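You operate a simulated robot arm through the tools that you are given. There is no shell and no other tool.

The job below is to be done with a simulated two-armed robot. You get a single attempt, and the scene is never put back.

## Task
Fill the empty bath to its FILL line and leave the violet-stained pipe piece soaking in bubbling water.
Fine: it stands in the basket; close the fill knob before the basket goes down. Set down upright: what you pick out.

It is judged by the outcome, as a careful person would: the job done as asked, and still so three seconds after it is handed in. It fails if anything else is knocked over, pushed out of place, dropped, spilled or broken.

## Robot
Two 6-joint arms with fingered hands on one trunk that stands fixed in place. Base frame: the origin is at the foot of the trunk, x ahead of it, y to its left, z up. Lengths are in mm, angles in rad, forces in N, time in s.
The left shoulder is at [20, 157, 829], the right one opposite. With the tool pointing down near the work surface each hand reaches from about 100 to 820 mm from the base axis, measured 20 degrees to its own side. Payload 4.1 kg a hand.
The TCP of each hand is the grasp point between the finger pads, 33 mm short of the fingertips. In the tool frame z runs along the fingers and y along their closing line. The gripper opens to 112 mm; its body begins 39 mm behind the TCP. The gripper is a hand of 4 fingers: y runs from the thumb to the fingers, the wrist lies at [-16, -118, -200] in the tool frame, and closing takes about 1.5 s.
Orientation is told as [roll, pitch, yaw] about the base's x, y, z axes, in that order, counted from this pose: with the fingers straight down and the wrist toward the robot, the tool's x, y and z point along [0, 1, 0], [1, 0, 0] and [0, 0, -1] of the base frame.

## Interface
- The arms move only by the tool apply_moves. It takes "left_plan", "right_plan" or both (then of equal length, played together; a hand with none holds still); each is a list that holds one entry, the list of rows, each a list of 7 numbers: the shift along the base's x, y, z in units of 30 mm (1.0 is 30 mm), then the turn, a rotation vector about the base's x, y, z in units of 5 degrees (1.0 is 5 degrees), then the opening in per cent of the stroke, from 0 (shut) to 100 (fully open). In form: [[[x, y, z, rx, ry, rz, gripper], ...]]. A call has 1 to 20 rows; each row shifts and turns the commanded pose from where the row before left it. A call with a number of a shift or a turn outside -1 to 1 is refused whole. Rows are played at 5 a second. More than 50 mm and 0.15 rad between two rows, or a gripper value outside its range, and nothing of the call is played. A pose out of reach is approached as far as the arm can. The call stops where the force on the tool passes 70 N (or 10 N more than at its start, if that is more) or the arm is blocked; 0.2 s more then pass. The fingers move at their own pace (about 72 mm/s each) and stop on an object; they squeeze with about 25 N. The grip force told is the motor's: it shows also when the fingers shut on nothing. Time passes only in rows, and 0.2 s behind the last, so rows that do not move let the fingers close. The reply holds the time, the measured pose of the TCP, the force on the tool along the base axes, the opening and the grip force, in the units named above and with some noise, with the torque about the TCP (base axes, N m) and any sound that the robot's microphone picked up, and new pictures: "pictures" is both (left out), scene, wrist or none (wrist: the cameras of the hands that moved).
- Cameras (640 x 400 px; columns grow to the right, rows downward): "scene" is now at [47.9, -45.9, 1472]; the picture's right is [-0.51, -0.86, 0.00], its down [-0.40, 0.24, -0.89] and it looks along [0.76, -0.45, -0.46] (base axes); focal length 338 px, centre (320, 200). "left" rides on the left gripper at [-66, -89, -130] in its tool frame; the picture's right is [-0.79, -0.29, 0.54], its down [0.55, -0.71, 0.44] and it looks along [0.26, 0.64, 0.72] (tool axes); focal length 247 px, centre (320, 200). "right" rides on the right gripper at [66, -89, -130] in its tool frame; the picture's right is [-0.79, 0.29, -0.54], its down [-0.55, -0.71, 0.44] and it looks along [-0.26, 0.64, 0.72] (tool axes); focal length 247 px, centre (320, 200). There is no depth. A picture from a camera that has moved, and an enlarged one, comes with that camera's place and axes in the base frame and with its lens.
- preshape(shape, hand): the hand has 4 fingers and takes this shape, open, in about a second: jaw (thumb against the fingers, like two jaws); tri (thumb and two fingers); tip (a fingertip pinch); poke (one finger out to press); point (the index stretched); flat (the hand flat); cup (the hand cupped); fist (a fist). The gripper value then closes the fingers along that shape, each until it touches; the sizes above hold for jaw. It gives what a move gives, with no picture.
- aim_head(pan, tilt): turns the head with the scene camera to pan (to the left, within 1.501 rad either way) and tilt (down, from -0.506 to 1.204), counted from straight ahead of the robot. It gives what a move gives, and a new picture of the scene camera.
- inspect(camera, box): a new picture of the part [left, top, right, bottom] of that camera's present view, enlarged. It takes no simulated time.
- job_done(): hands the job in; it is judged then, once.

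Nothing tells you positions but the pictures and the camera data. Unless the task says otherwise, let go and move clear before handing in.

The tools are called after "Call:" as a command line: name --argument value ..., lists and objects as JSON in quotes. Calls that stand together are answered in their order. apply_moves: Moves the arms, as the interface text tells. Its arguments: {"type":"object","properties":{"left_plan":{"type":"array","items":{"type":"array","items":{"type":"array","items":{"type":"number"}}}},"right_plan":{"type":"array","items":{"type":"array","items":{"type":"array","items":{"type":"number"}}}},"pictures":{"type":"string","enum":["both","scene","wrist","none"]}},"required":[]} The other tools are called the same way: preshape (shape, hand) gives the hand a shape; aim_head (pan, tilt) turns the head that bears the scene camera; inspect (camera, box) takes an enlarged picture of a part of a camera's view; job_done () hands the job in.

At the start:

```text
time_s: 0.0
left_tcp_pos: [390.6, -38.3, 1260.6]
left_tool_rot: [0.0, 0.001, -0.402]
left_contact_force: [-0.8, -0.4, -0.5]
left_moment: [0.02, 0.03, -0.03]
left_width: 111.5
left_grip_force: 0.0
left_shape: jaw
right_tcp_pos: [305.7, -348.6, 1304.7]
right_tool_rot: [0.0, -0.001, -0.405]
right_contact_force: [0.0, 0.5, 0.2]
right_moment: [0.0, 0.0, 0.01]
right_width: 111.3
right_grip_force: 0.0
right_shape: jaw
head pan, tilt (commanded): [-0.531, 0.483]
```

scene: 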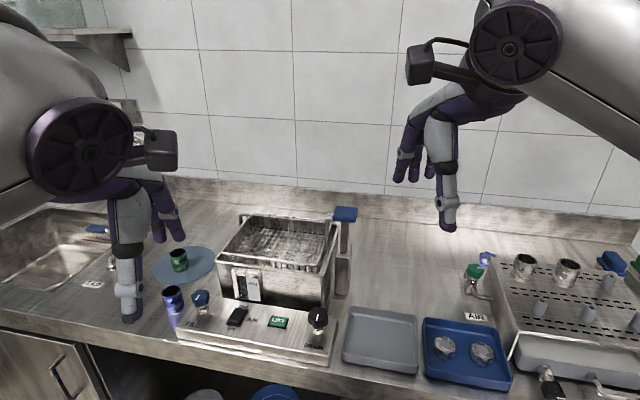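
right: 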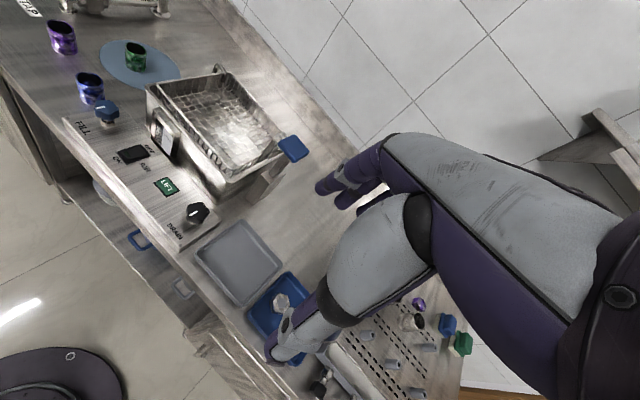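
left: 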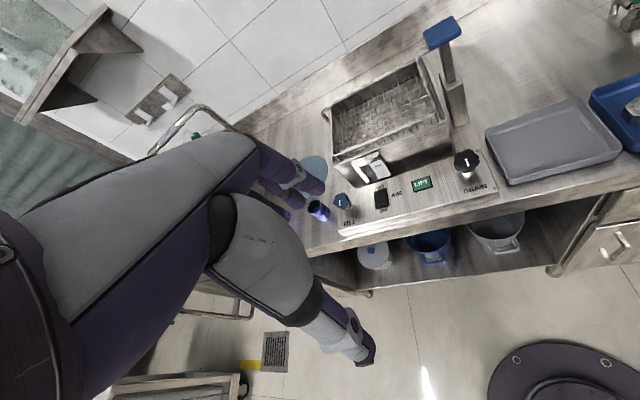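

I see a bath with a wire basket, a panel with a FILL knob, a switch, a LIFT button and a DRAIN knob, and several stained pipe pieces on the bench. First I'll look closer at each part.

Call:
inspect --camera "scene" --box '[150, 180, 370, 370]'

Call:
inspect --camera "right" --box '[0, 0, 320, 250]'

Call:
inspect --camera "left" --box '[280, 20, 520, 260]'

Call:
inspect --camera "scene" --box '[420, 230, 640, 400]'

```text
2.11 times, centred on (260, 275) of scene
camera zoom: at [47.9, -45.9, 1472.0], right [-0.51, -0.86, 0.0], down [-0.4, 0.24, -0.89], along [0.76, -0.45, -0.46], focal length 710 px, centre (446, 42)
```

zoom: 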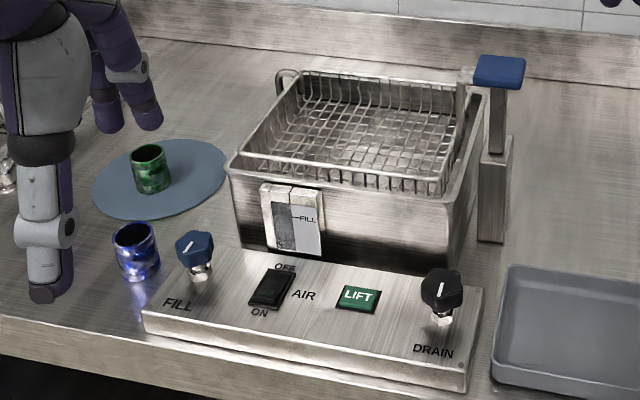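

```text
1.60 times, centred on (160, 125) of right
camera zoom: at [249.3, -252.3, 1433.3], right [-0.05, -0.84, 0.54], down [-0.87, -0.23, -0.44], along [0.49, -0.49, -0.72], focal length 395 px, centre (576, 320)
```

zoom: 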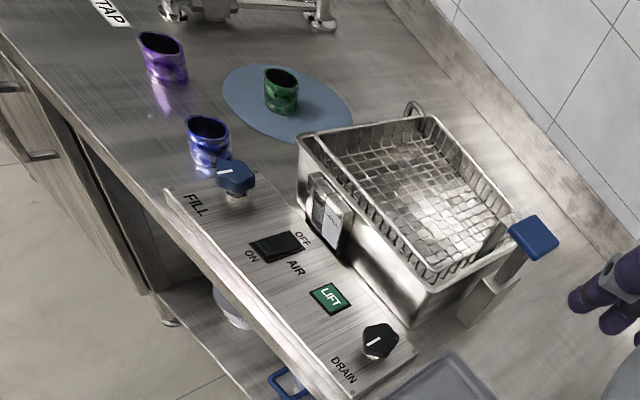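

```text
1.67 times, centred on (400, 140) of left
camera zoom: at [282.8, -63.2, 1391.0], right [-0.57, -0.62, -0.54], down [-0.44, 0.79, -0.44], along [0.69, -0.02, -0.72], focal length 412 px, centre (187, 300)
```

zoom: 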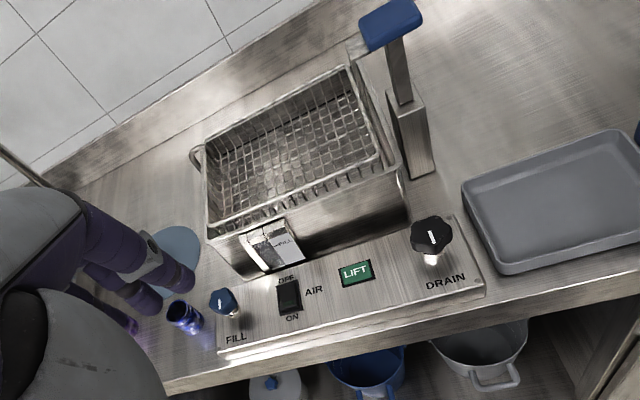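

```text
2.35 times, centred on (530, 315) of scene
camera zoom: at [47.9, -45.9, 1472.0], right [-0.51, -0.86, 0.0], down [-0.4, 0.24, -0.89], along [0.76, -0.45, -0.46], focal length 794 px, centre (-174, -71)
```

zoom: 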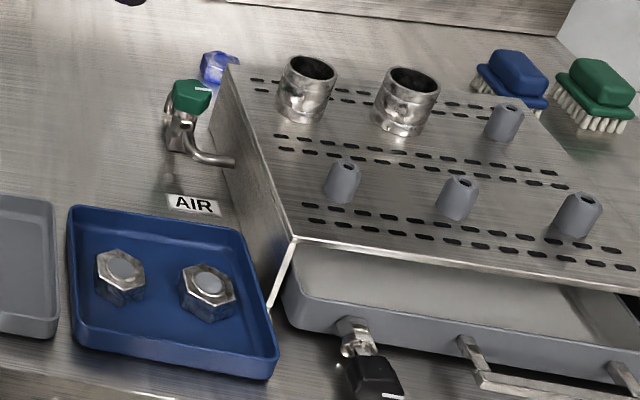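

The violet-stained piece appears to be left of the blue one. I also see a bluish-violet object behind the AIR valve on the right, so I'll check that.

Call:
inspect --camera "right" --box '[380, 280, 480, 360]'

Call:
inspect --camera "scene" --box '[450, 235, 530, 330]'

Call:
inspect --camera "right" --box '[0, 0, 180, 130]'

Call:
aim_head --pan -0.1 --tilt 0.75

```text
5.00 times, centred on (430, 320) of right
camera zoom: at [249.3, -252.3, 1433.3], right [-0.05, -0.84, 0.54], down [-0.87, -0.23, -0.44], along [0.49, -0.49, -0.72], focal length 1235 px, centre (-230, -400)
```

zoom: 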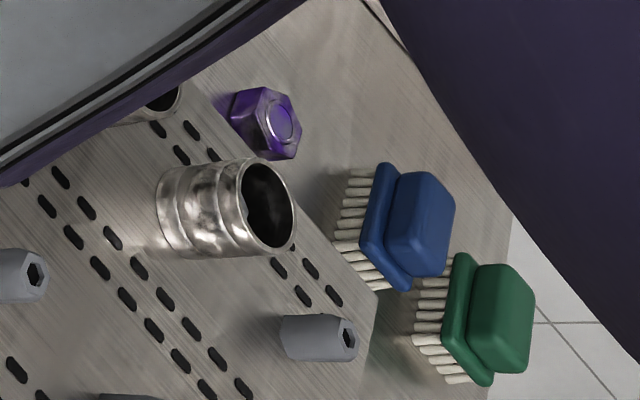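

```text
4.21 times, centred on (490, 282) of scene
camera zoom: at [47.9, -45.9, 1472.0], right [-0.51, -0.86, 0.0], down [-0.4, 0.24, -0.89], along [0.76, -0.45, -0.46], focal length 1421 px, centre (-396, -147)
```

zoom: 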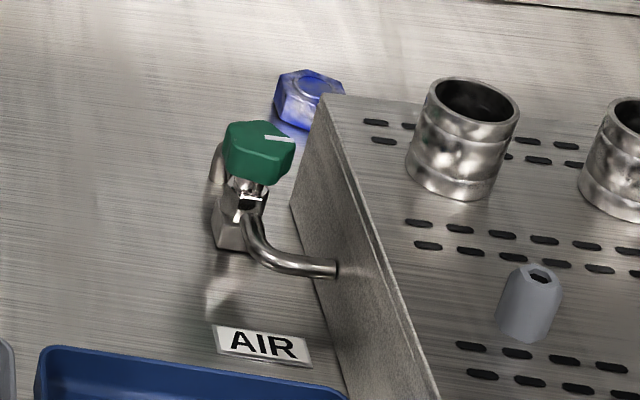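

```text
3.08 times, centred on (90, 65) of right
camera zoom: at [249.3, -252.3, 1433.3], right [-0.05, -0.84, 0.54], down [-0.87, -0.23, -0.44], along [0.49, -0.49, -0.72], focal length 760 px, centre (1028, 615)
```

zoom: 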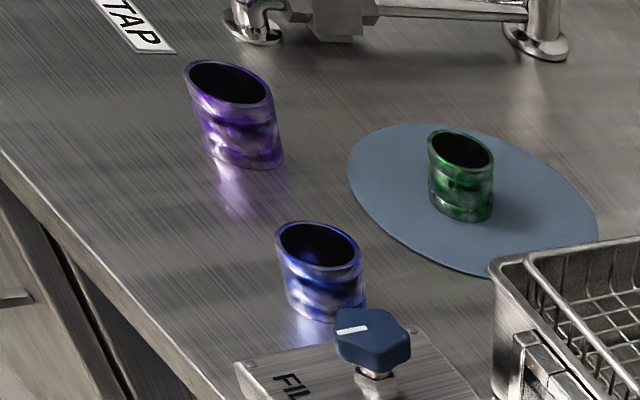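

```text
time_s: 0.9
left_tcp_pos: [390.7, -38.2, 1261.4]
left_tool_rot: [0.001, 0.0, -0.405]
left_contact_force: [-0.3, 0.4, -0.7]
left_moment: [0.0, 0.03, 0.0]
left_width: 111.7
left_grip_force: 0.2
left_shape: jaw
right_tcp_pos: [305.3, -348.6, 1302.9]
right_tool_rot: [-0.001, 0.001, -0.404]
right_contact_force: [0.8, 0.9, -0.4]
right_moment: [-0.03, -0.01, -0.01]
right_width: 111.6
right_grip_force: 0.0
right_shape: jaw
head pan, tilt (commanded): [-0.099, 0.75]
camera scene: at [51.7, -7.9, 1448.6], right [-0.1, -0.99, 0.0], down [-0.68, 0.07, -0.73], along [0.73, -0.07, -0.68], focal length 338 px, centre (320, 200)
```

scene: 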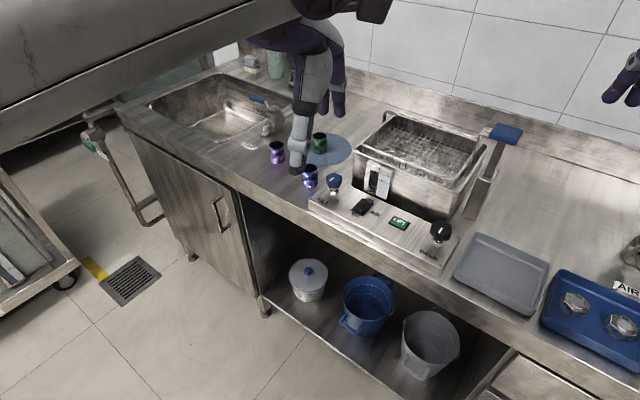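

The violet piece is at about (850, 38), and the bench top is near z 862. Next I'll zoom in on the knobs, the sight glass, the switch and the lift.

Call:
inspect --camera "right" --box '[75, 90, 215, 230]'

Call:
inspect --camera "right" --box '[140, 50, 320, 200]'

Call:
inspect --camera "scene" --box '[250, 120, 400, 230]'

Call:
inspect --camera "scene" --box '[300, 160, 470, 280]'

Call:
inspect --camera "left" --box '[320, 10, 500, 190]'

```text
2.86 times, centred on (145, 160) of right
camera zoom: at [249.3, -252.3, 1433.3], right [-0.05, -0.84, 0.54], down [-0.87, -0.23, -0.44], along [0.49, -0.49, -0.72], focal length 706 px, centre (820, 314)
```

zoom: 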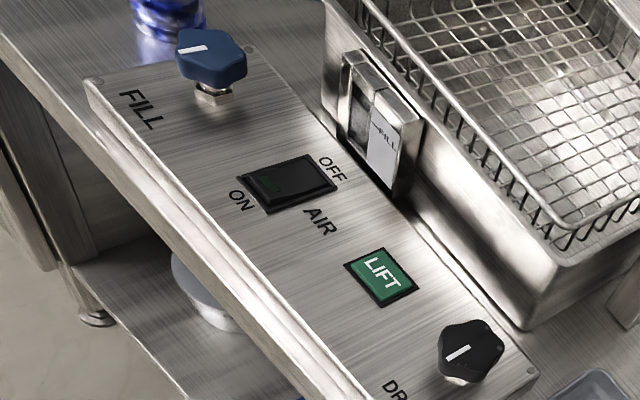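

```text
2.67 times, centred on (230, 125) of right
camera zoom: at [249.3, -252.3, 1433.3], right [-0.05, -0.84, 0.54], down [-0.87, -0.23, -0.44], along [0.49, -0.49, -0.72], focal length 659 px, centre (560, 400)
```

zoom: 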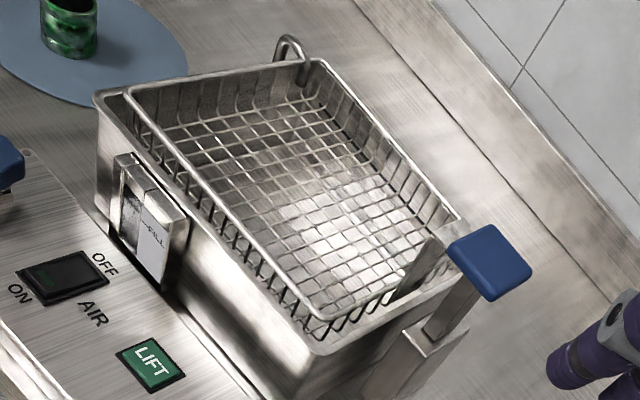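

```text
3.64 times, centred on (325, 175) of scene
camera zoom: at [51.7, -7.9, 1448.6], right [-0.1, -0.99, 0.0], down [-0.68, 0.07, -0.73], along [0.73, -0.07, -0.68], focal length 1227 px, centre (302, 291)
```

zoom: 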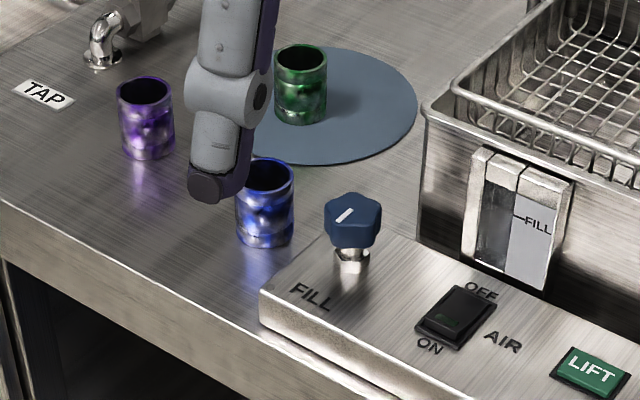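

```text
3.33 times, centred on (385, 220) of scene
camera zoom: at [51.7, -7.9, 1448.6], right [-0.1, -0.99, 0.0], down [-0.68, 0.07, -0.73], along [0.73, -0.07, -0.68], focal length 1125 px, centre (103, 133)
```

zoom: 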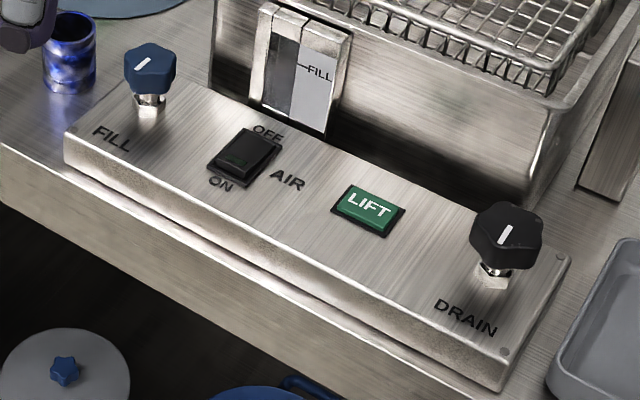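

```text
2.22 times, centred on (410, 100) of left
camera zoom: at [282.8, -63.2, 1391.0], right [-0.57, -0.62, -0.54], down [-0.44, 0.79, -0.44], along [0.69, -0.02, -0.72], focal length 549 px, centre (120, 422)
```

zoom: 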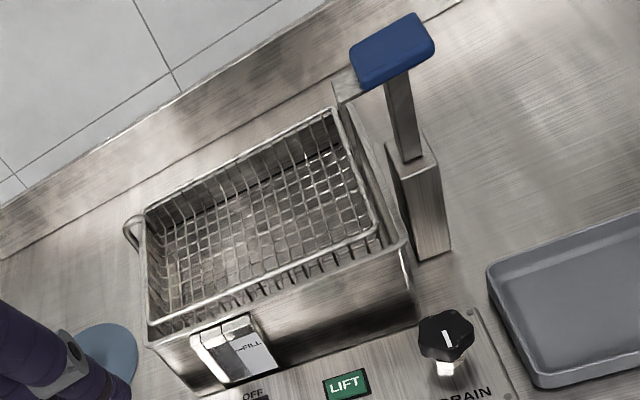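

The bath's front-left rim corner is near (685, -155) at z 1009. The FILL knob is near (655, -101, 940) and the violet piece near (859, 36). The piece is far out, so I'll bring the left hand in tilted forward and check whether it can reach.

Call:
apply_moves --left_plan '[[[0.6, 0.15, -0.3, 0, 0, 0.6, 100], [0.6, 0.15, -0.3, 0, 0, 0.6, 100], [0.6, 0.15, -0.3, 0, 0, 0.6, 80], [0.6, 0.15, -0.3, 0, 0, 0.6, 80], [0.6, 0.15, -0.3, 0, 0, 0.6, 80], [0.6, 0.15, -0.4, -0.057, -0.396, 0, 80], [0.6, 0.15, -0.4, -0.057, -0.396, 0, 80], [0.6, 0.15, -0.4, -0.057, -0.396, 0, 80], [0.6, 0.15, -0.4, -0.057, -0.396, 0, 80], [0.6, 0.15, -0.4, -0.057, -0.396, 0, 80], [0.6, 0.15, -0.4, -0.057, -0.396, 0, 80], [0.6, 0.15, -0.4, -0.057, -0.396, 0, 80], [0.6, 0.15, -0.4, -0.057, -0.396, 0, 80], [0.6, 0.15, -0.4, -0.057, -0.396, 0, 80], [0.6, 0.15, -0.4, -0.057, -0.396, 0, 80], [0.6, 0.15, -0.4, -0.057, -0.396, 0, 80], [0.6, 0.15, -0.4, -0.057, -0.396, 0, 80], [0.6, 0.15, -0.4, -0.057, -0.396, 0, 80], [0.6, 0.15, -0.4, -0.057, -0.396, 0, 80], [0.6, 0.15, -0.4, -0.057, -0.396, 0, 80]]]' --pictures "both"

```text
time_s: 5.1
left_tcp_pos: [751.3, 51.5, 1035.8]
left_tool_rot: [-0.003, -0.522, -0.142]
left_contact_force: [0.4, -1.6, 0.3]
left_moment: [0.0, 0.02, -0.03]
left_width: 90.0
left_grip_force: 0.1
left_shape: jaw
right_tcp_pos: [306.4, -349.1, 1304.2]
right_tool_rot: [0.002, -0.001, -0.403]
right_contact_force: [0.0, 0.2, -1.2]
right_moment: [-0.02, -0.02, 0.0]
right_width: 111.5
right_grip_force: 0.0
right_shape: jaw
head pan, tilt (commanded): [-0.099, 0.75]
camera scene: at [51.4, -7.9, 1448.6], right [-0.1, -1.0, 0.0], down [-0.68, 0.07, -0.73], along [0.73, -0.07, -0.68], focal length 338 px, centre (320, 200)
camera left: at [601.6, 7.8, 1103.5], right [-0.09, -0.79, -0.61], down [-0.32, 0.6, -0.73], along [0.94, 0.12, -0.3], focal length 247 px, centre (320, 200)
```

scene: 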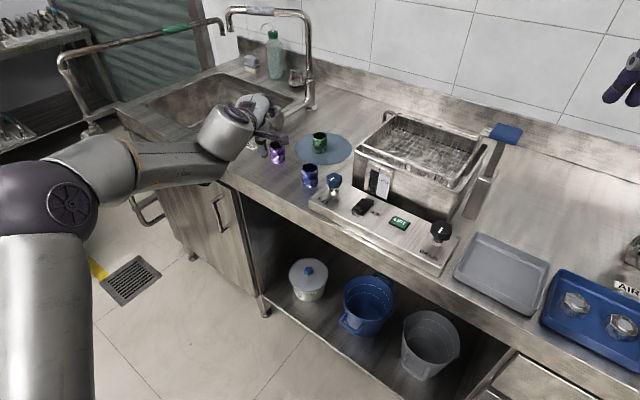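
left: 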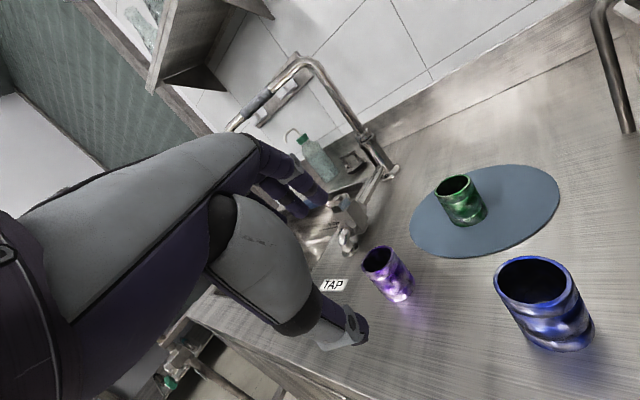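

The tilted left hand reached (751, 52, 1036). I'll zoom the left wrist view to refine the positions of the violet piece and the tap.

Call:
inspect --camera "left" --box '[280, 180, 440, 360]'

Call:
inspect --camera "scene" --box '[220, 80, 360, 200]'

```text
2.22 times, centred on (360, 270) of left
camera zoom: at [601.6, 7.8, 1103.5], right [-0.09, -0.79, -0.61], down [-0.32, 0.6, -0.73], along [0.94, 0.12, -0.3], focal length 549 px, centre (231, 44)
```

zoom: 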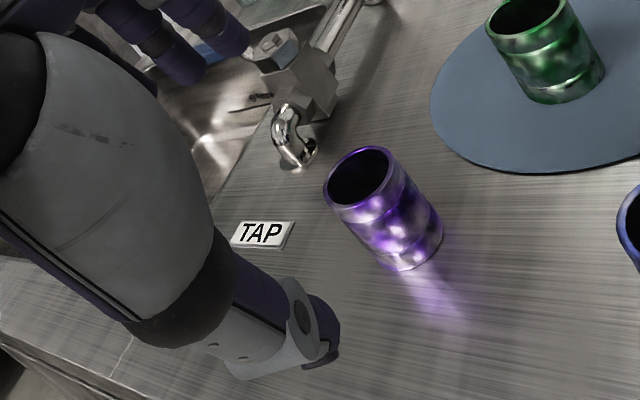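

```text
3.33 times, centred on (290, 140) of scene
camera zoom: at [51.4, -7.9, 1448.6], right [-0.1, -1.0, 0.0], down [-0.68, 0.07, -0.73], along [0.73, -0.07, -0.68], focal length 1125 px, centre (420, 400)
```

zoom: 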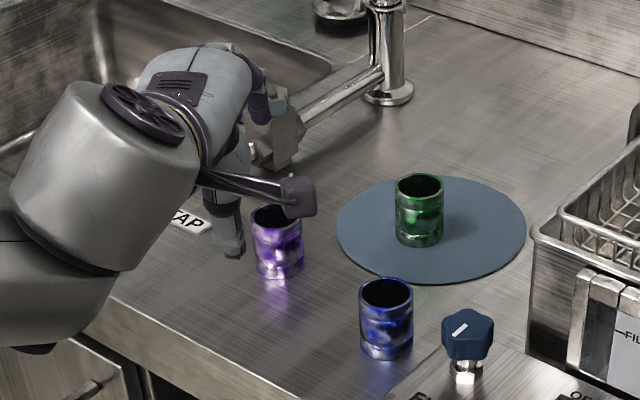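

The refined violet piece centre is about (856, 33). It is about 45 mm in diameter and 54 mm tall. I'll line up along the tilted tool axis and look before going down.

Call:
apply_moves --left_plan '[[[0.8, -0.17, -0.6, 0, 0, 0, 76], [0.77, -0.17, -0.56, 0, 0, 0, 76], [0.5, -0.07, -0.87, 0, 0, 0, 76]]]' --pictures "both"

Call:
inspect --camera "scene" --box '[220, 80, 360, 200]'

Call:
inspect --camera "left" --box '[240, 180, 440, 400]'

```text
time_s: 5.9
left_tcp_pos: [812.2, 39.8, 974.1]
left_tool_rot: [-0.003, -0.524, -0.143]
left_contact_force: [-0.3, 0.2, -0.3]
left_moment: [0.02, 0.0, -0.02]
left_width: 85.4
left_grip_force: 0.0
left_shape: jaw
right_tcp_pos: [305.5, -347.6, 1303.9]
right_tool_rot: [-0.001, 0.001, -0.402]
right_contact_force: [0.2, -0.6, 0.7]
right_moment: [-0.02, -0.04, 0.01]
right_width: 111.7
right_grip_force: 0.1
right_shape: jaw
head pan, tilt (commanded): [-0.099, 0.75]
camera scene: at [51.3, -7.8, 1448.6], right [-0.1, -1.0, 0.0], down [-0.68, 0.07, -0.73], along [0.73, -0.07, -0.68], focal length 338 px, centre (320, 200)
camera left: at [662.6, -5.9, 1041.9], right [-0.09, -0.79, -0.61], down [-0.32, 0.6, -0.73], along [0.94, 0.12, -0.3], focal length 247 px, centre (320, 200)
```

scene: 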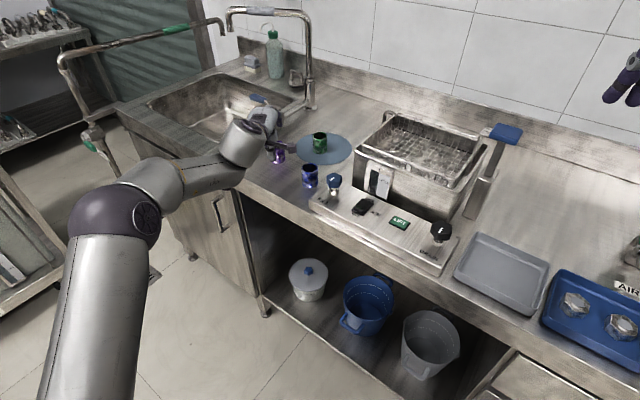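
left: 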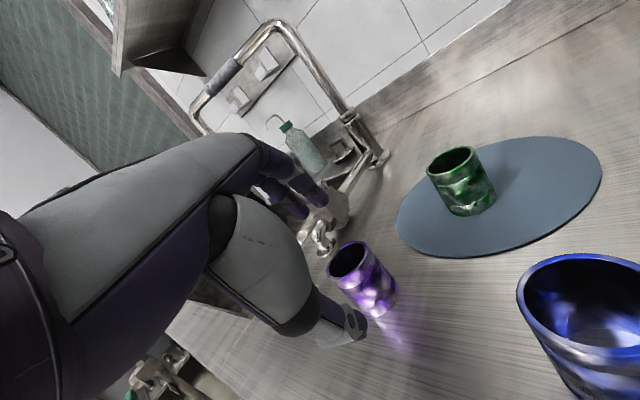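

```text
3.33 times, centred on (290, 140) of scene
camera zoom: at [51.3, -7.8, 1448.6], right [-0.1, -1.0, 0.0], down [-0.68, 0.07, -0.73], along [0.73, -0.07, -0.68], focal length 1125 px, centre (420, 400)
```

zoom: 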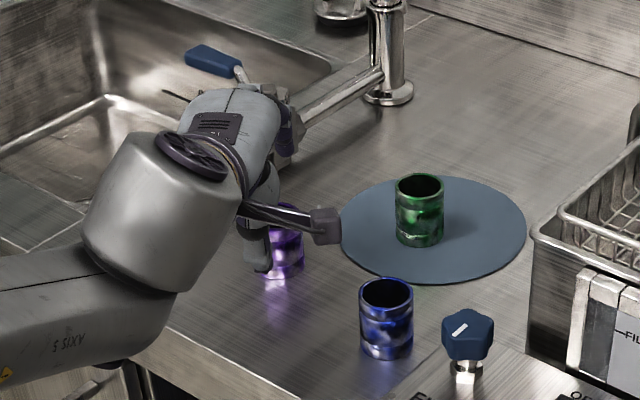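

```text
1.82 times, centred on (340, 290) of left
camera zoom: at [662.6, -5.9, 1041.9], right [-0.09, -0.79, -0.61], down [-0.32, 0.6, -0.73], along [0.94, 0.12, -0.3], focal length 449 px, centre (284, 36)
```

zoom: 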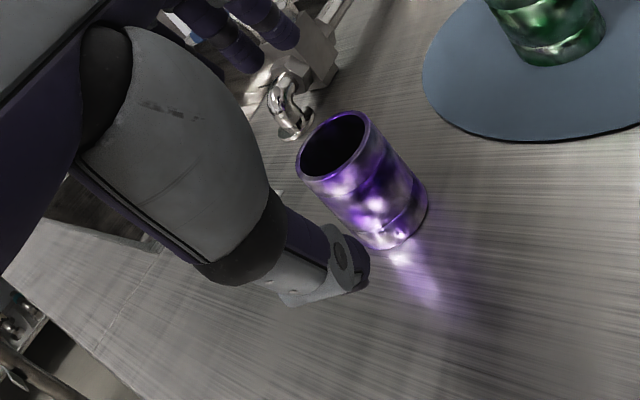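

The hand is lined up with the thumb on the near side and the fingers on the far side. I'll advance 36 mm along the tool axis and check again.

Call:
apply_moves --left_plan '[[[0.31, -0.05, -0.52, 0, 0, 0, 76], [0.31, -0.05, -0.52, 0, 0, 0, 76]]]' --pictures "wrist"

Call:
inspect --camera "left" --box '[240, 180, 440, 400]'

Call:
inspect --camera "scene" --box '[240, 110, 340, 190]'

```text
time_s: 6.5
left_tcp_pos: [831.7, 36.7, 941.7]
left_tool_rot: [-0.002, -0.524, -0.142]
left_contact_force: [-0.3, -0.2, 0.3]
left_moment: [-0.02, -0.02, 0.02]
left_width: 85.4
left_grip_force: 0.1
left_shape: jaw
right_tcp_pos: [306.0, -348.1, 1304.0]
right_tool_rot: [0.0, -0.001, -0.403]
right_contact_force: [0.4, -0.4, 0.3]
right_moment: [0.02, -0.01, -0.04]
right_width: 111.6
right_grip_force: 0.1
right_shape: jaw
head pan, tilt (commanded): [-0.099, 0.75]
camera left: at [681.8, -8.1, 1010.7], right [-0.09, -0.79, -0.61], down [-0.31, 0.6, -0.73], along [0.94, 0.12, -0.3], focal length 247 px, centre (320, 200)
```

left: 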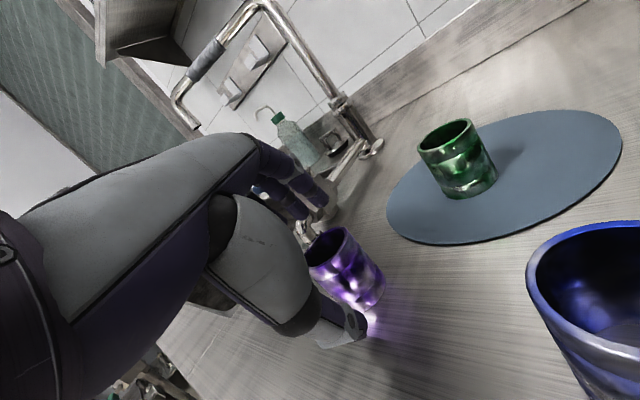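

```text
1.82 times, centred on (340, 290) of left
camera zoom: at [681.8, -8.1, 1010.7], right [-0.09, -0.79, -0.61], down [-0.31, 0.6, -0.73], along [0.94, 0.12, -0.3], focal length 449 px, centre (284, 36)
```

zoom: 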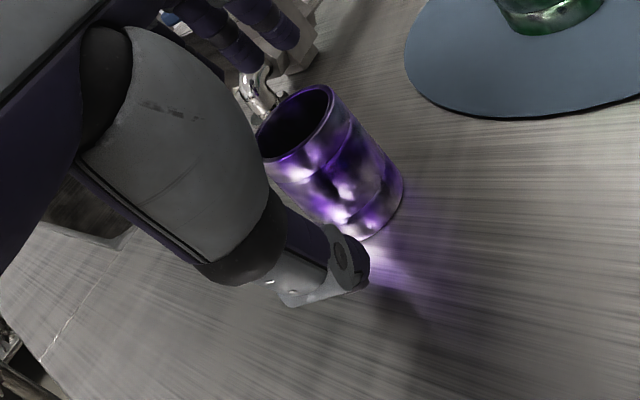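

```text
5.00 times, centred on (290, 150) of scene
camera zoom: at [51.4, -7.8, 1448.6], right [-0.1, -1.0, 0.0], down [-0.68, 0.07, -0.73], along [0.73, -0.07, -0.68], focal length 1688 px, centre (470, 450)
```

zoom: 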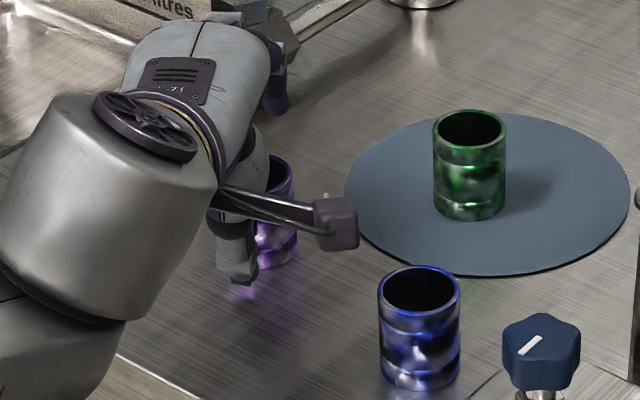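

The piece lies on the hand's centreline. I'll do the last 22 mm and begin closing gently.

Call:
apply_moves --left_plan '[[[0.38, -0.06, -0.62, 0, 0, 0, 76], [0, 0, 0, 0, 0, 0, 76], [0, 0, 0, 0, 0, 0, 56], [0, 0, 0, 0, 0, 0, 56], [0, 0, 0, 0, 0, 0, 56]]]' --pictures "wrist"

Call:
inspect --camera "left" --box '[240, 180, 440, 400]'

Call:
inspect --camera "scene" --box '[240, 110, 340, 190]'

```text
time_s: 7.7
left_tcp_pos: [843.0, 34.2, 927.2]
left_tool_rot: [-0.003, -0.525, -0.14]
left_contact_force: [-3.9, 0.5, 17.6]
left_moment: [0.01, 0.43, -0.02]
left_width: 58.6
left_grip_force: 0.0
left_shape: jaw
right_tcp_pos: [306.5, -348.6, 1304.0]
right_tool_rot: [-0.003, 0.0, -0.403]
right_contact_force: [-0.6, -0.5, 0.6]
right_moment: [0.03, 0.01, -0.03]
right_width: 111.6
right_grip_force: 0.1
right_shape: jaw
head pan, tilt (commanded): [-0.099, 0.75]
camera left: at [692.8, -9.8, 994.2], right [-0.09, -0.79, -0.61], down [-0.31, 0.6, -0.73], along [0.94, 0.12, -0.3], focal length 247 px, centre (320, 200)
```

left: 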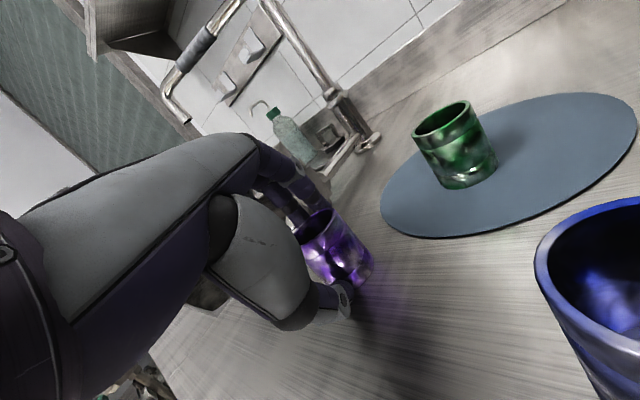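

```text
1.82 times, centred on (340, 290) of left
camera zoom: at [692.8, -9.8, 994.2], right [-0.09, -0.79, -0.61], down [-0.31, 0.6, -0.73], along [0.94, 0.12, -0.3], focal length 449 px, centre (284, 36)
```

zoom: 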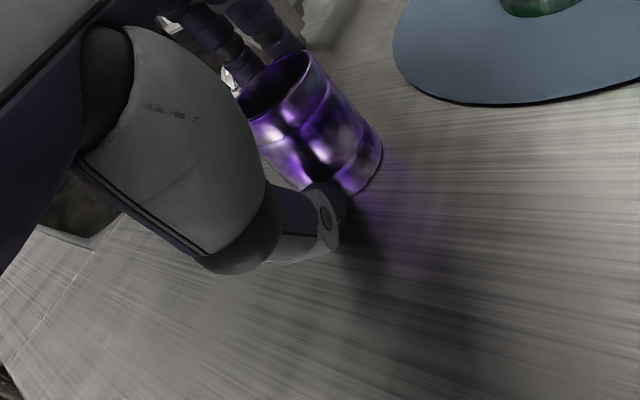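

```text
5.00 times, centred on (290, 150) of scene
camera zoom: at [50.9, -7.8, 1448.6], right [-0.1, -1.0, 0.0], down [-0.68, 0.07, -0.73], along [0.73, -0.07, -0.68], focal length 1688 px, centre (470, 450)
```

zoom: 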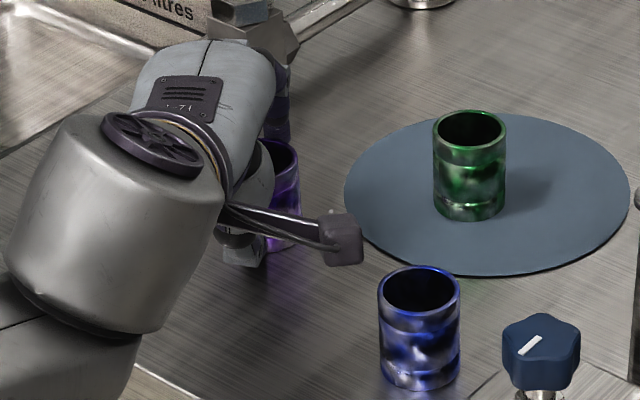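

The thumb is touching the bench at this tilt (17 N upward). I'll back off along the tool axis, reduce the tilt by 10° and see whether the arm still reaches.

Call:
apply_moves --left_plan '[[[0, 0, 0.3, 0, 0, 0, 76], [-0.3, 0.05, 0.52, 0, 0, 0, 76], [-0.3, 0.05, 0.52, 0, 0, 0, 76], [0.0, 0.0, 0.0, 0.071, 0.495, 0, 76], [0.0, 0.0, 0.0, 0.071, 0.495, 0, 76], [0.0, 0.0, 0.0, 0.071, 0.495, 0, 76], [0.0, 0.0, 0.0, 0.071, 0.495, 0, 76]]]' --pictures "wrist"

Call:
inspect --camera "left" --box '[240, 180, 440, 400]'

```text
time_s: 9.3
left_tcp_pos: [824.2, 39.9, 965.9]
left_tool_rot: [-0.003, -0.349, -0.14]
left_contact_force: [-0.2, 0.7, 0.3]
left_moment: [0.0, 0.0, 0.01]
left_width: 84.6
left_grip_force: 0.1
left_shape: jaw
right_tcp_pos: [305.4, -348.0, 1303.2]
right_tool_rot: [0.001, 0.0, -0.403]
right_contact_force: [0.3, -0.3, 0.9]
right_moment: [0.01, -0.01, -0.03]
right_width: 111.5
right_grip_force: 0.0
right_shape: jaw
head pan, tilt (commanded): [-0.099, 0.75]
camera left: at [688.7, -8.5, 1058.0], right [-0.2, -0.77, -0.6], down [-0.44, 0.62, -0.65], along [0.88, 0.13, -0.46], focal length 247 px, centre (320, 200)
```

left: 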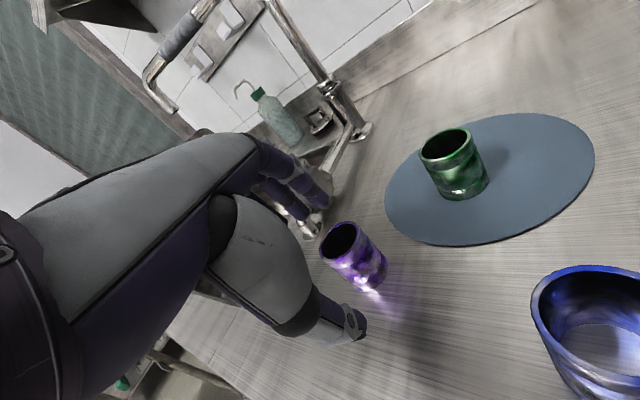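

```text
1.82 times, centred on (340, 290) of left
camera zoom: at [688.7, -8.5, 1058.0], right [-0.2, -0.77, -0.6], down [-0.44, 0.62, -0.65], along [0.88, 0.13, -0.46], focal length 449 px, centre (284, 36)
```

zoom: 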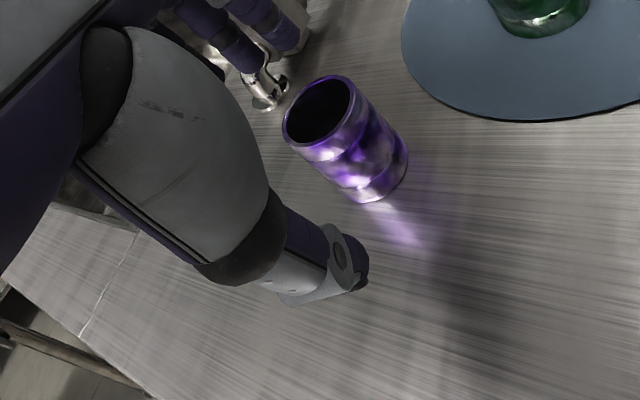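

The reach holds at 20° tilt. The piece may have been nudged a little forward, so I'll check its position from the scene camera.

Call:
inspect --camera "scene" --box '[240, 110, 340, 190]'

Call:
inspect --camera "left" --box '[290, 190, 410, 310]'

Call:
inspect --camera "right" --box '[0, 0, 180, 130]'

```text
5.00 times, centred on (290, 150) of scene
camera zoom: at [51.6, -7.6, 1448.6], right [-0.1, -1.0, 0.0], down [-0.68, 0.07, -0.73], along [0.73, -0.07, -0.68], focal length 1688 px, centre (470, 450)
```

zoom: 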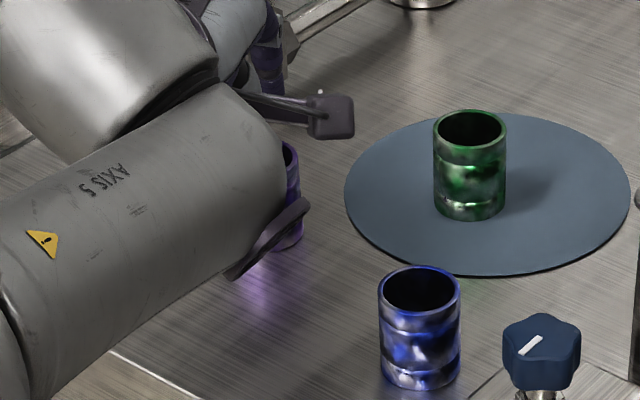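

```text
3.33 times, centred on (350, 250) of left
camera zoom: at [688.7, -8.5, 1058.0], right [-0.2, -0.77, -0.6], down [-0.44, 0.62, -0.65], along [0.88, 0.13, -0.46], focal length 823 px, centre (220, 33)
```

zoom: 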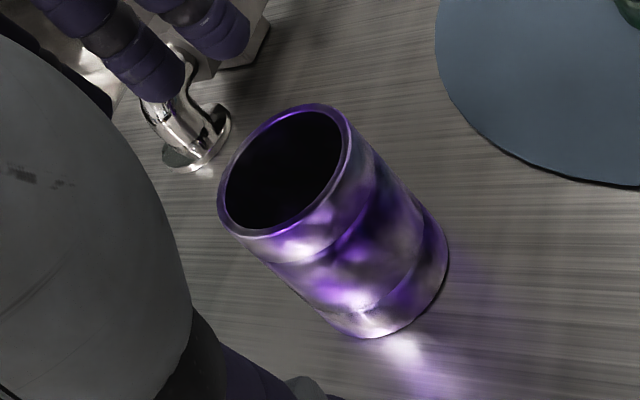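

```text
3.08 times, centred on (90, 65) of right
camera zoom: at [249.2, -252.2, 1433.4], right [-0.05, -0.84, 0.54], down [-0.87, -0.23, -0.44], along [0.49, -0.49, -0.72], focal length 760 px, centre (1028, 615)
```

zoom: 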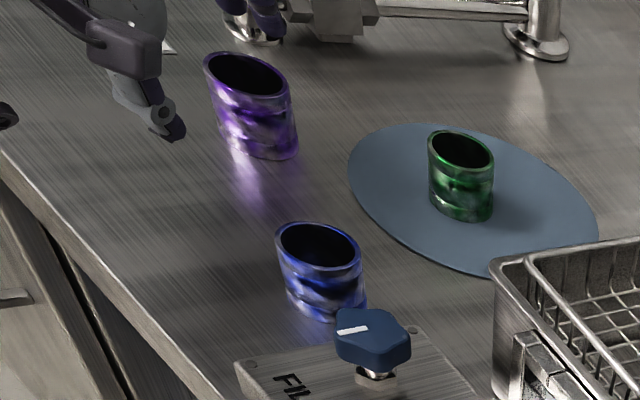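

The piece is now at about (869, 32), nudged some 13 mm forward and still upright. I'll test whether 20° tilt reaches the pre-grasp pose above it.

Call:
apply_moves --left_plan '[[[0.33, -0.07, 0.2, 0, 0, 0, 76], [0.32, -0.07, 0.18, 0, 0, 0, 76], [0, 0, 0, 0, 0, 0, 76]]]' --pictures "wrist"

```text
time_s: 10.1
left_tcp_pos: [831.1, 29.4, 974.3]
left_tool_rot: [-0.002, -0.349, -0.141]
left_contact_force: [-0.4, -0.5, 0.2]
left_moment: [0.04, 0.02, -0.02]
left_width: 84.9
left_grip_force: 0.0
left_shape: jaw
left hand out of reach, approached as far as the arm can: row 2
right_tcp_pos: [306.5, -348.3, 1304.2]
right_tool_rot: [0.0, 0.0, -0.404]
right_contact_force: [0.0, 0.2, 0.5]
right_moment: [0.01, -0.03, -0.02]
right_width: 111.7
right_grip_force: 0.1
right_shape: jaw
head pan, tilt (commanded): [-0.099, 0.75]
camera left: at [694.4, -18.0, 1065.6], right [-0.2, -0.77, -0.6], down [-0.44, 0.62, -0.65], along [0.88, 0.13, -0.46], focal length 247 px, centre (320, 200)
```

left: 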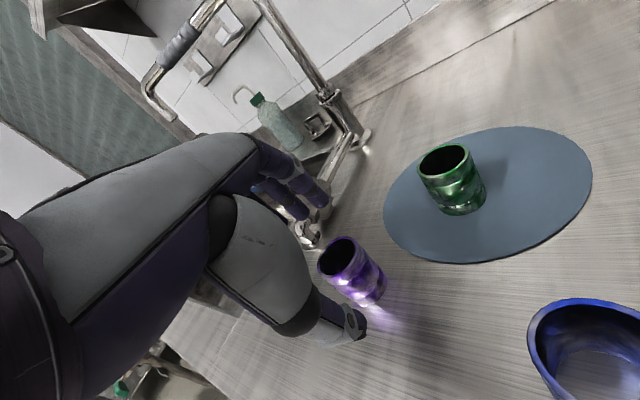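

At 20° tilt the arm runs out at (831, 29, 974), so the wrist reach is about 705 mm. I'll switch to a mixed orientation: closing line yawed left, little inclination, and the fingers leaning forward-right. That gives more reach while keeping the grip nearly level. First I'll back off, then turn.

Call:
apply_moves --left_plan '[[[-0.9, 0.0, 0.2, 0, 0, 0, 76], [-0.9, 0.0, 0.2, 0.112, 0.792, 0, 76], [0, 0, 0, 0.112, 0.792, 0, 76], [0, 0, 0, 0, 0, 1, 76], [0, 0, 0, 0, 0, 1, 76], [0, 0, 0, 0, 0, 1, 76], [0, 0, 0, 0, 0, 1, 76], [0, 0, 0, 0, 0, 1, 76], [0, 0, 0, 0, 0, 1, 76], [0, 0, 0, 0, 0, 1, 76], [0, 0, 0, -0.828, -0.421, -0.198, 76], [0, 0, 0, -0.828, -0.421, -0.198, 76], [0, 0, 0, -0.828, -0.421, -0.198, 76], [0, 0, 0, -0.828, -0.421, -0.198, 76], [0, 0, 0, -0.828, -0.421, -0.198, 76], [0, 0, 0, -0.828, -0.421, -0.198, 76], [0, 0, 0, -0.828, -0.421, -0.198, 76], [0, 0, 0, -0.828, -0.421, -0.198, 76]]]' --pictures "both"

Call:
inspect --camera "scene" --box '[220, 90, 360, 200]'

```text
time_s: 13.9
left_tcp_pos: [762.3, 30.5, 978.0]
left_tool_rot: [-0.664, -0.209, 0.469]
left_contact_force: [-0.1, 0.1, 0.4]
left_moment: [0.0, 0.0, 0.0]
left_width: 84.8
left_grip_force: 0.0
left_shape: jaw
left hand out of reach, approached as far as the arm can: row 10
right_tcp_pos: [304.8, -347.6, 1303.6]
right_tool_rot: [-0.002, -0.001, -0.403]
right_contact_force: [-0.2, 0.0, 0.7]
right_moment: [0.01, 0.01, 0.01]
right_width: 111.5
right_grip_force: 0.1
right_shape: jaw
head pan, tilt (commanded): [-0.099, 0.75]
camera scene: at [51.6, -8.1, 1448.6], right [-0.1, -0.99, 0.0], down [-0.68, 0.07, -0.73], along [0.73, -0.07, -0.68], focal length 338 px, centre (320, 200)
camera left: at [644.8, 3.9, 1100.5], right [0.17, -0.99, 0.01], down [-0.57, -0.1, -0.82], along [0.8, 0.14, -0.58], focal length 247 px, centre (320, 200)
```

scene: 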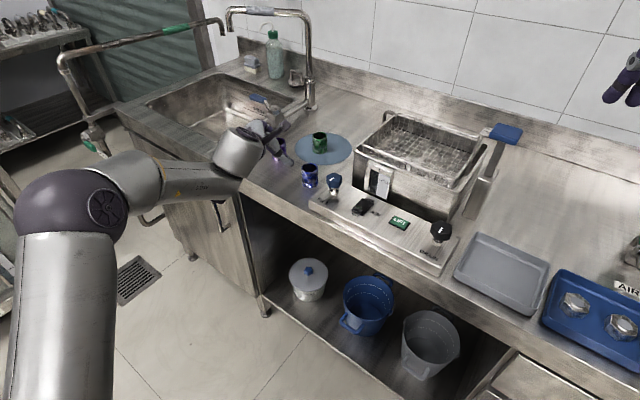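
left: 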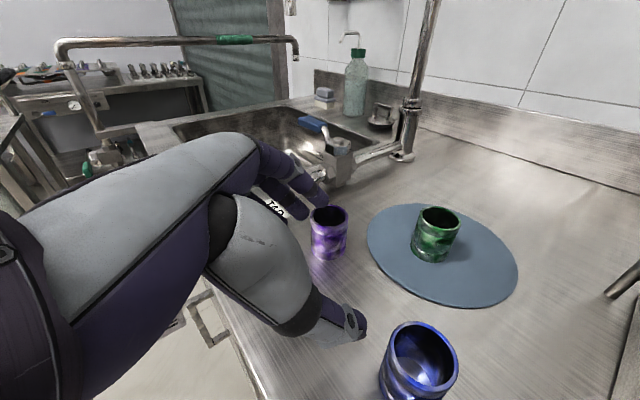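

```text
3.64 times, centred on (290, 145) of scene
camera zoom: at [51.6, -8.1, 1448.6], right [-0.1, -0.99, 0.0], down [-0.68, 0.07, -0.73], along [0.73, -0.07, -0.68], focal length 1227 px, centre (429, 400)
```

zoom: 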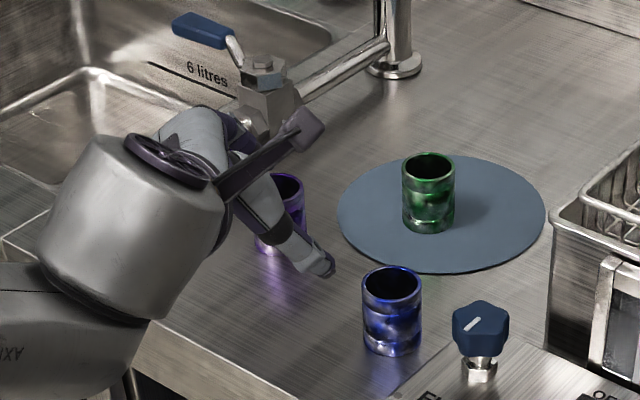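

The hand now has the mixed orientation and thumb and fingers straddle the piece's direction well. I'll move to the pre-grasp, 60 mm back along the tool axis.

Call:
apply_moves --left_plan '[[[0.55, 0.36, 0.1, 0, 0, 0, 76], [0.55, 0.36, 0.1, 0, 0, 0, 76], [0.55, 0.36, -0.1, 0, 0, 0, 76], [0.55, 0.36, -0.2, 0, 0, 0, 76], [0, 0, 0, 0, 0, 0, 76]]]' --pictures "wrist"

Call:
inspect --camera "left" --box '[220, 130, 440, 370]'

Call:
inspect --camera "scene" --box '[240, 110, 340, 190]'

```text
time_s: 15.1
left_tcp_pos: [828.4, 76.2, 975.7]
left_tool_rot: [-0.665, -0.209, 0.469]
left_contact_force: [-0.3, -0.5, 0.3]
left_moment: [0.0, 0.0, 0.0]
left_width: 84.7
left_grip_force: 0.0
left_shape: jaw
right_tcp_pos: [305.3, -348.1, 1304.2]
right_tool_rot: [0.0, 0.001, -0.405]
right_contact_force: [0.2, -0.9, 0.6]
right_moment: [-0.03, 0.03, -0.03]
right_width: 111.7
right_grip_force: 0.1
right_shape: jaw
head pan, tilt (commanded): [-0.099, 0.75]
camera left: at [710.2, 48.0, 1097.1], right [0.17, -0.99, 0.0], down [-0.57, -0.1, -0.82], along [0.81, 0.14, -0.58], focal length 247 px, centre (320, 200)
```

left: 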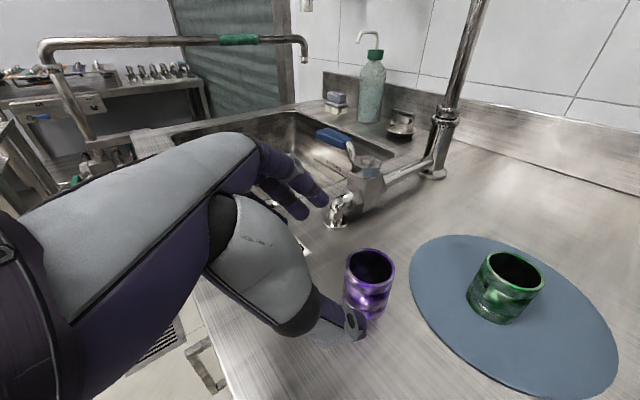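

```text
1.67 times, centred on (330, 250) of left
camera zoom: at [710.2, 48.0, 1097.1], right [0.17, -0.99, 0.0], down [-0.57, -0.1, -0.82], along [0.81, 0.14, -0.58], focal length 412 px, centre (303, 117)
```

zoom: 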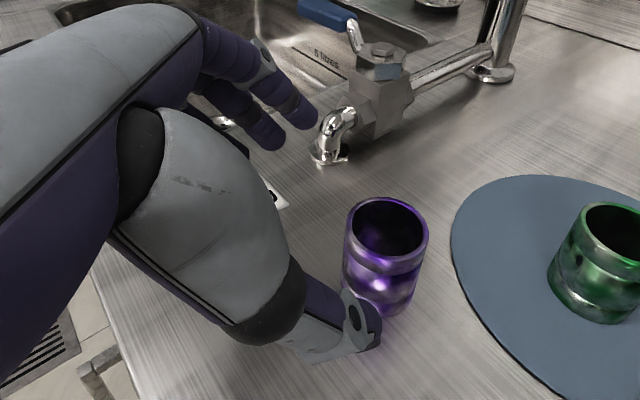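

```text
5.00 times, centred on (290, 150) of scene
camera zoom: at [51.6, -7.8, 1448.6], right [-0.1, -1.0, 0.0], down [-0.68, 0.07, -0.73], along [0.73, -0.07, -0.68], focal length 1688 px, centre (470, 450)
```

zoom: 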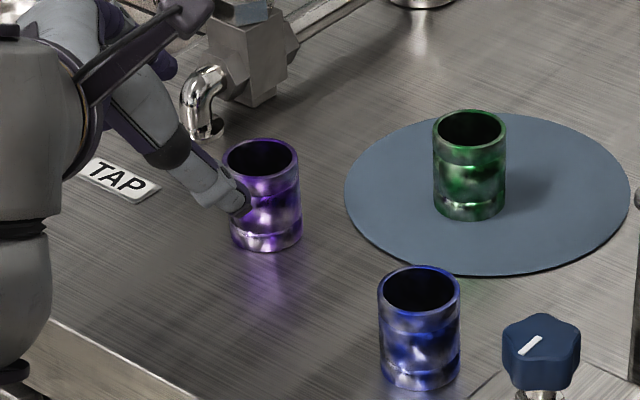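

Re-triangulating from several views, and from the earlier bench contact, puts the bench nearer z 875. The piece is at about (854, 29) with its top near 930. I'll correct the approach and go two-thirds of the way down.

Call:
apply_moves --left_plan '[[[-0.38, -0.19, -0.15, 0, 0, 0, 76], [0.28, -0.32, -0.51, 0, 0, 0, 76], [0.28, -0.32, -0.51, 0, 0, 0, 76]]]' --pictures "wrist"

Call:
inspect --camera "left" --box '[220, 130, 440, 370]'

Call:
inspect --camera "scene" --box '[240, 110, 340, 190]'

Call:
inspect --camera "right" --box '[0, 0, 160, 110]'

```text
time_s: 15.9
left_tcp_pos: [832.8, 49.7, 942.3]
left_tool_rot: [-0.666, -0.209, 0.472]
left_contact_force: [-0.2, 0.4, 0.1]
left_moment: [-0.01, -0.01, 0.02]
left_width: 85.1
left_grip_force: 0.0
left_shape: jaw
right_tcp_pos: [306.3, -348.5, 1303.4]
right_tool_rot: [0.0, 0.0, -0.402]
right_contact_force: [-0.1, -0.2, 0.5]
right_moment: [-0.02, -0.04, -0.01]
right_width: 111.8
right_grip_force: 0.0
right_shape: jaw
head pan, tilt (commanded): [-0.099, 0.75]
camera left: at [716.1, 22.2, 1063.3], right [0.17, -0.99, 0.0], down [-0.57, -0.1, -0.82], along [0.81, 0.14, -0.58], focal length 247 px, centre (320, 200)
```

left: 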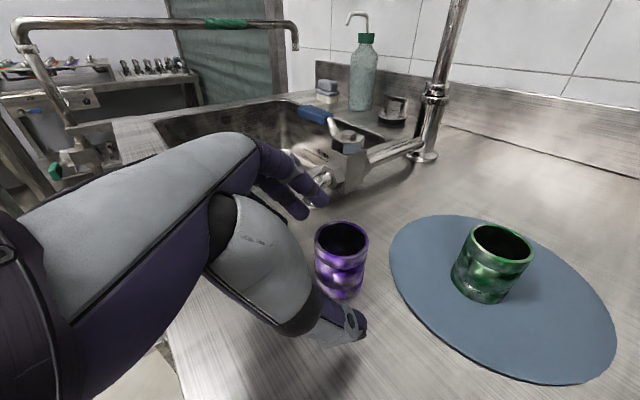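

```text
1.67 times, centred on (330, 250) of left
camera zoom: at [716.1, 22.2, 1063.3], right [0.17, -0.99, 0.0], down [-0.57, -0.1, -0.82], along [0.81, 0.14, -0.58], focal length 412 px, centre (303, 117)
```

zoom: 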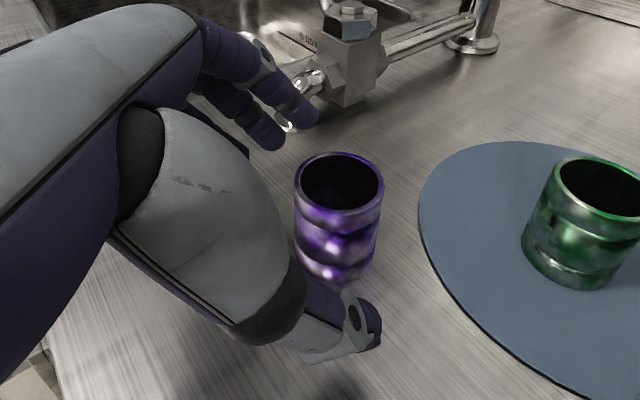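

```text
5.00 times, centred on (290, 150) of scene
camera zoom: at [51.5, -7.7, 1448.6], right [-0.1, -1.0, 0.0], down [-0.68, 0.07, -0.73], along [0.73, -0.07, -0.68], focal length 1688 px, centre (470, 450)
```

zoom: 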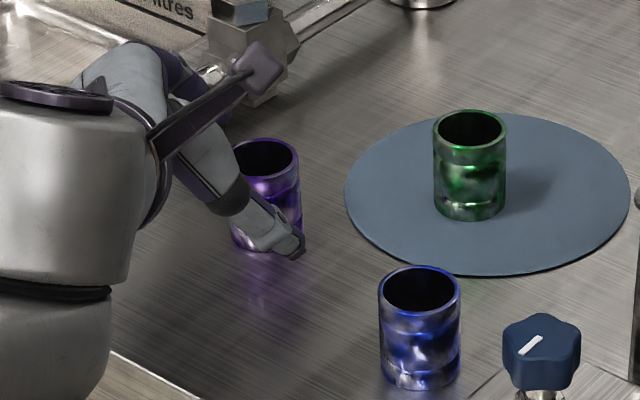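

```text
3.64 times, centred on (80, 55) of right
camera zoom: at [249.1, -252.2, 1433.4], right [-0.05, -0.84, 0.54], down [-0.87, -0.23, -0.44], along [0.49, -0.49, -0.72], focal length 898 px, centre (1193, 727)
```

zoom: 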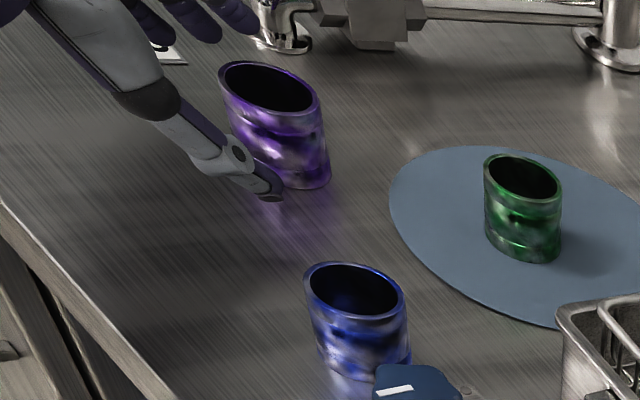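

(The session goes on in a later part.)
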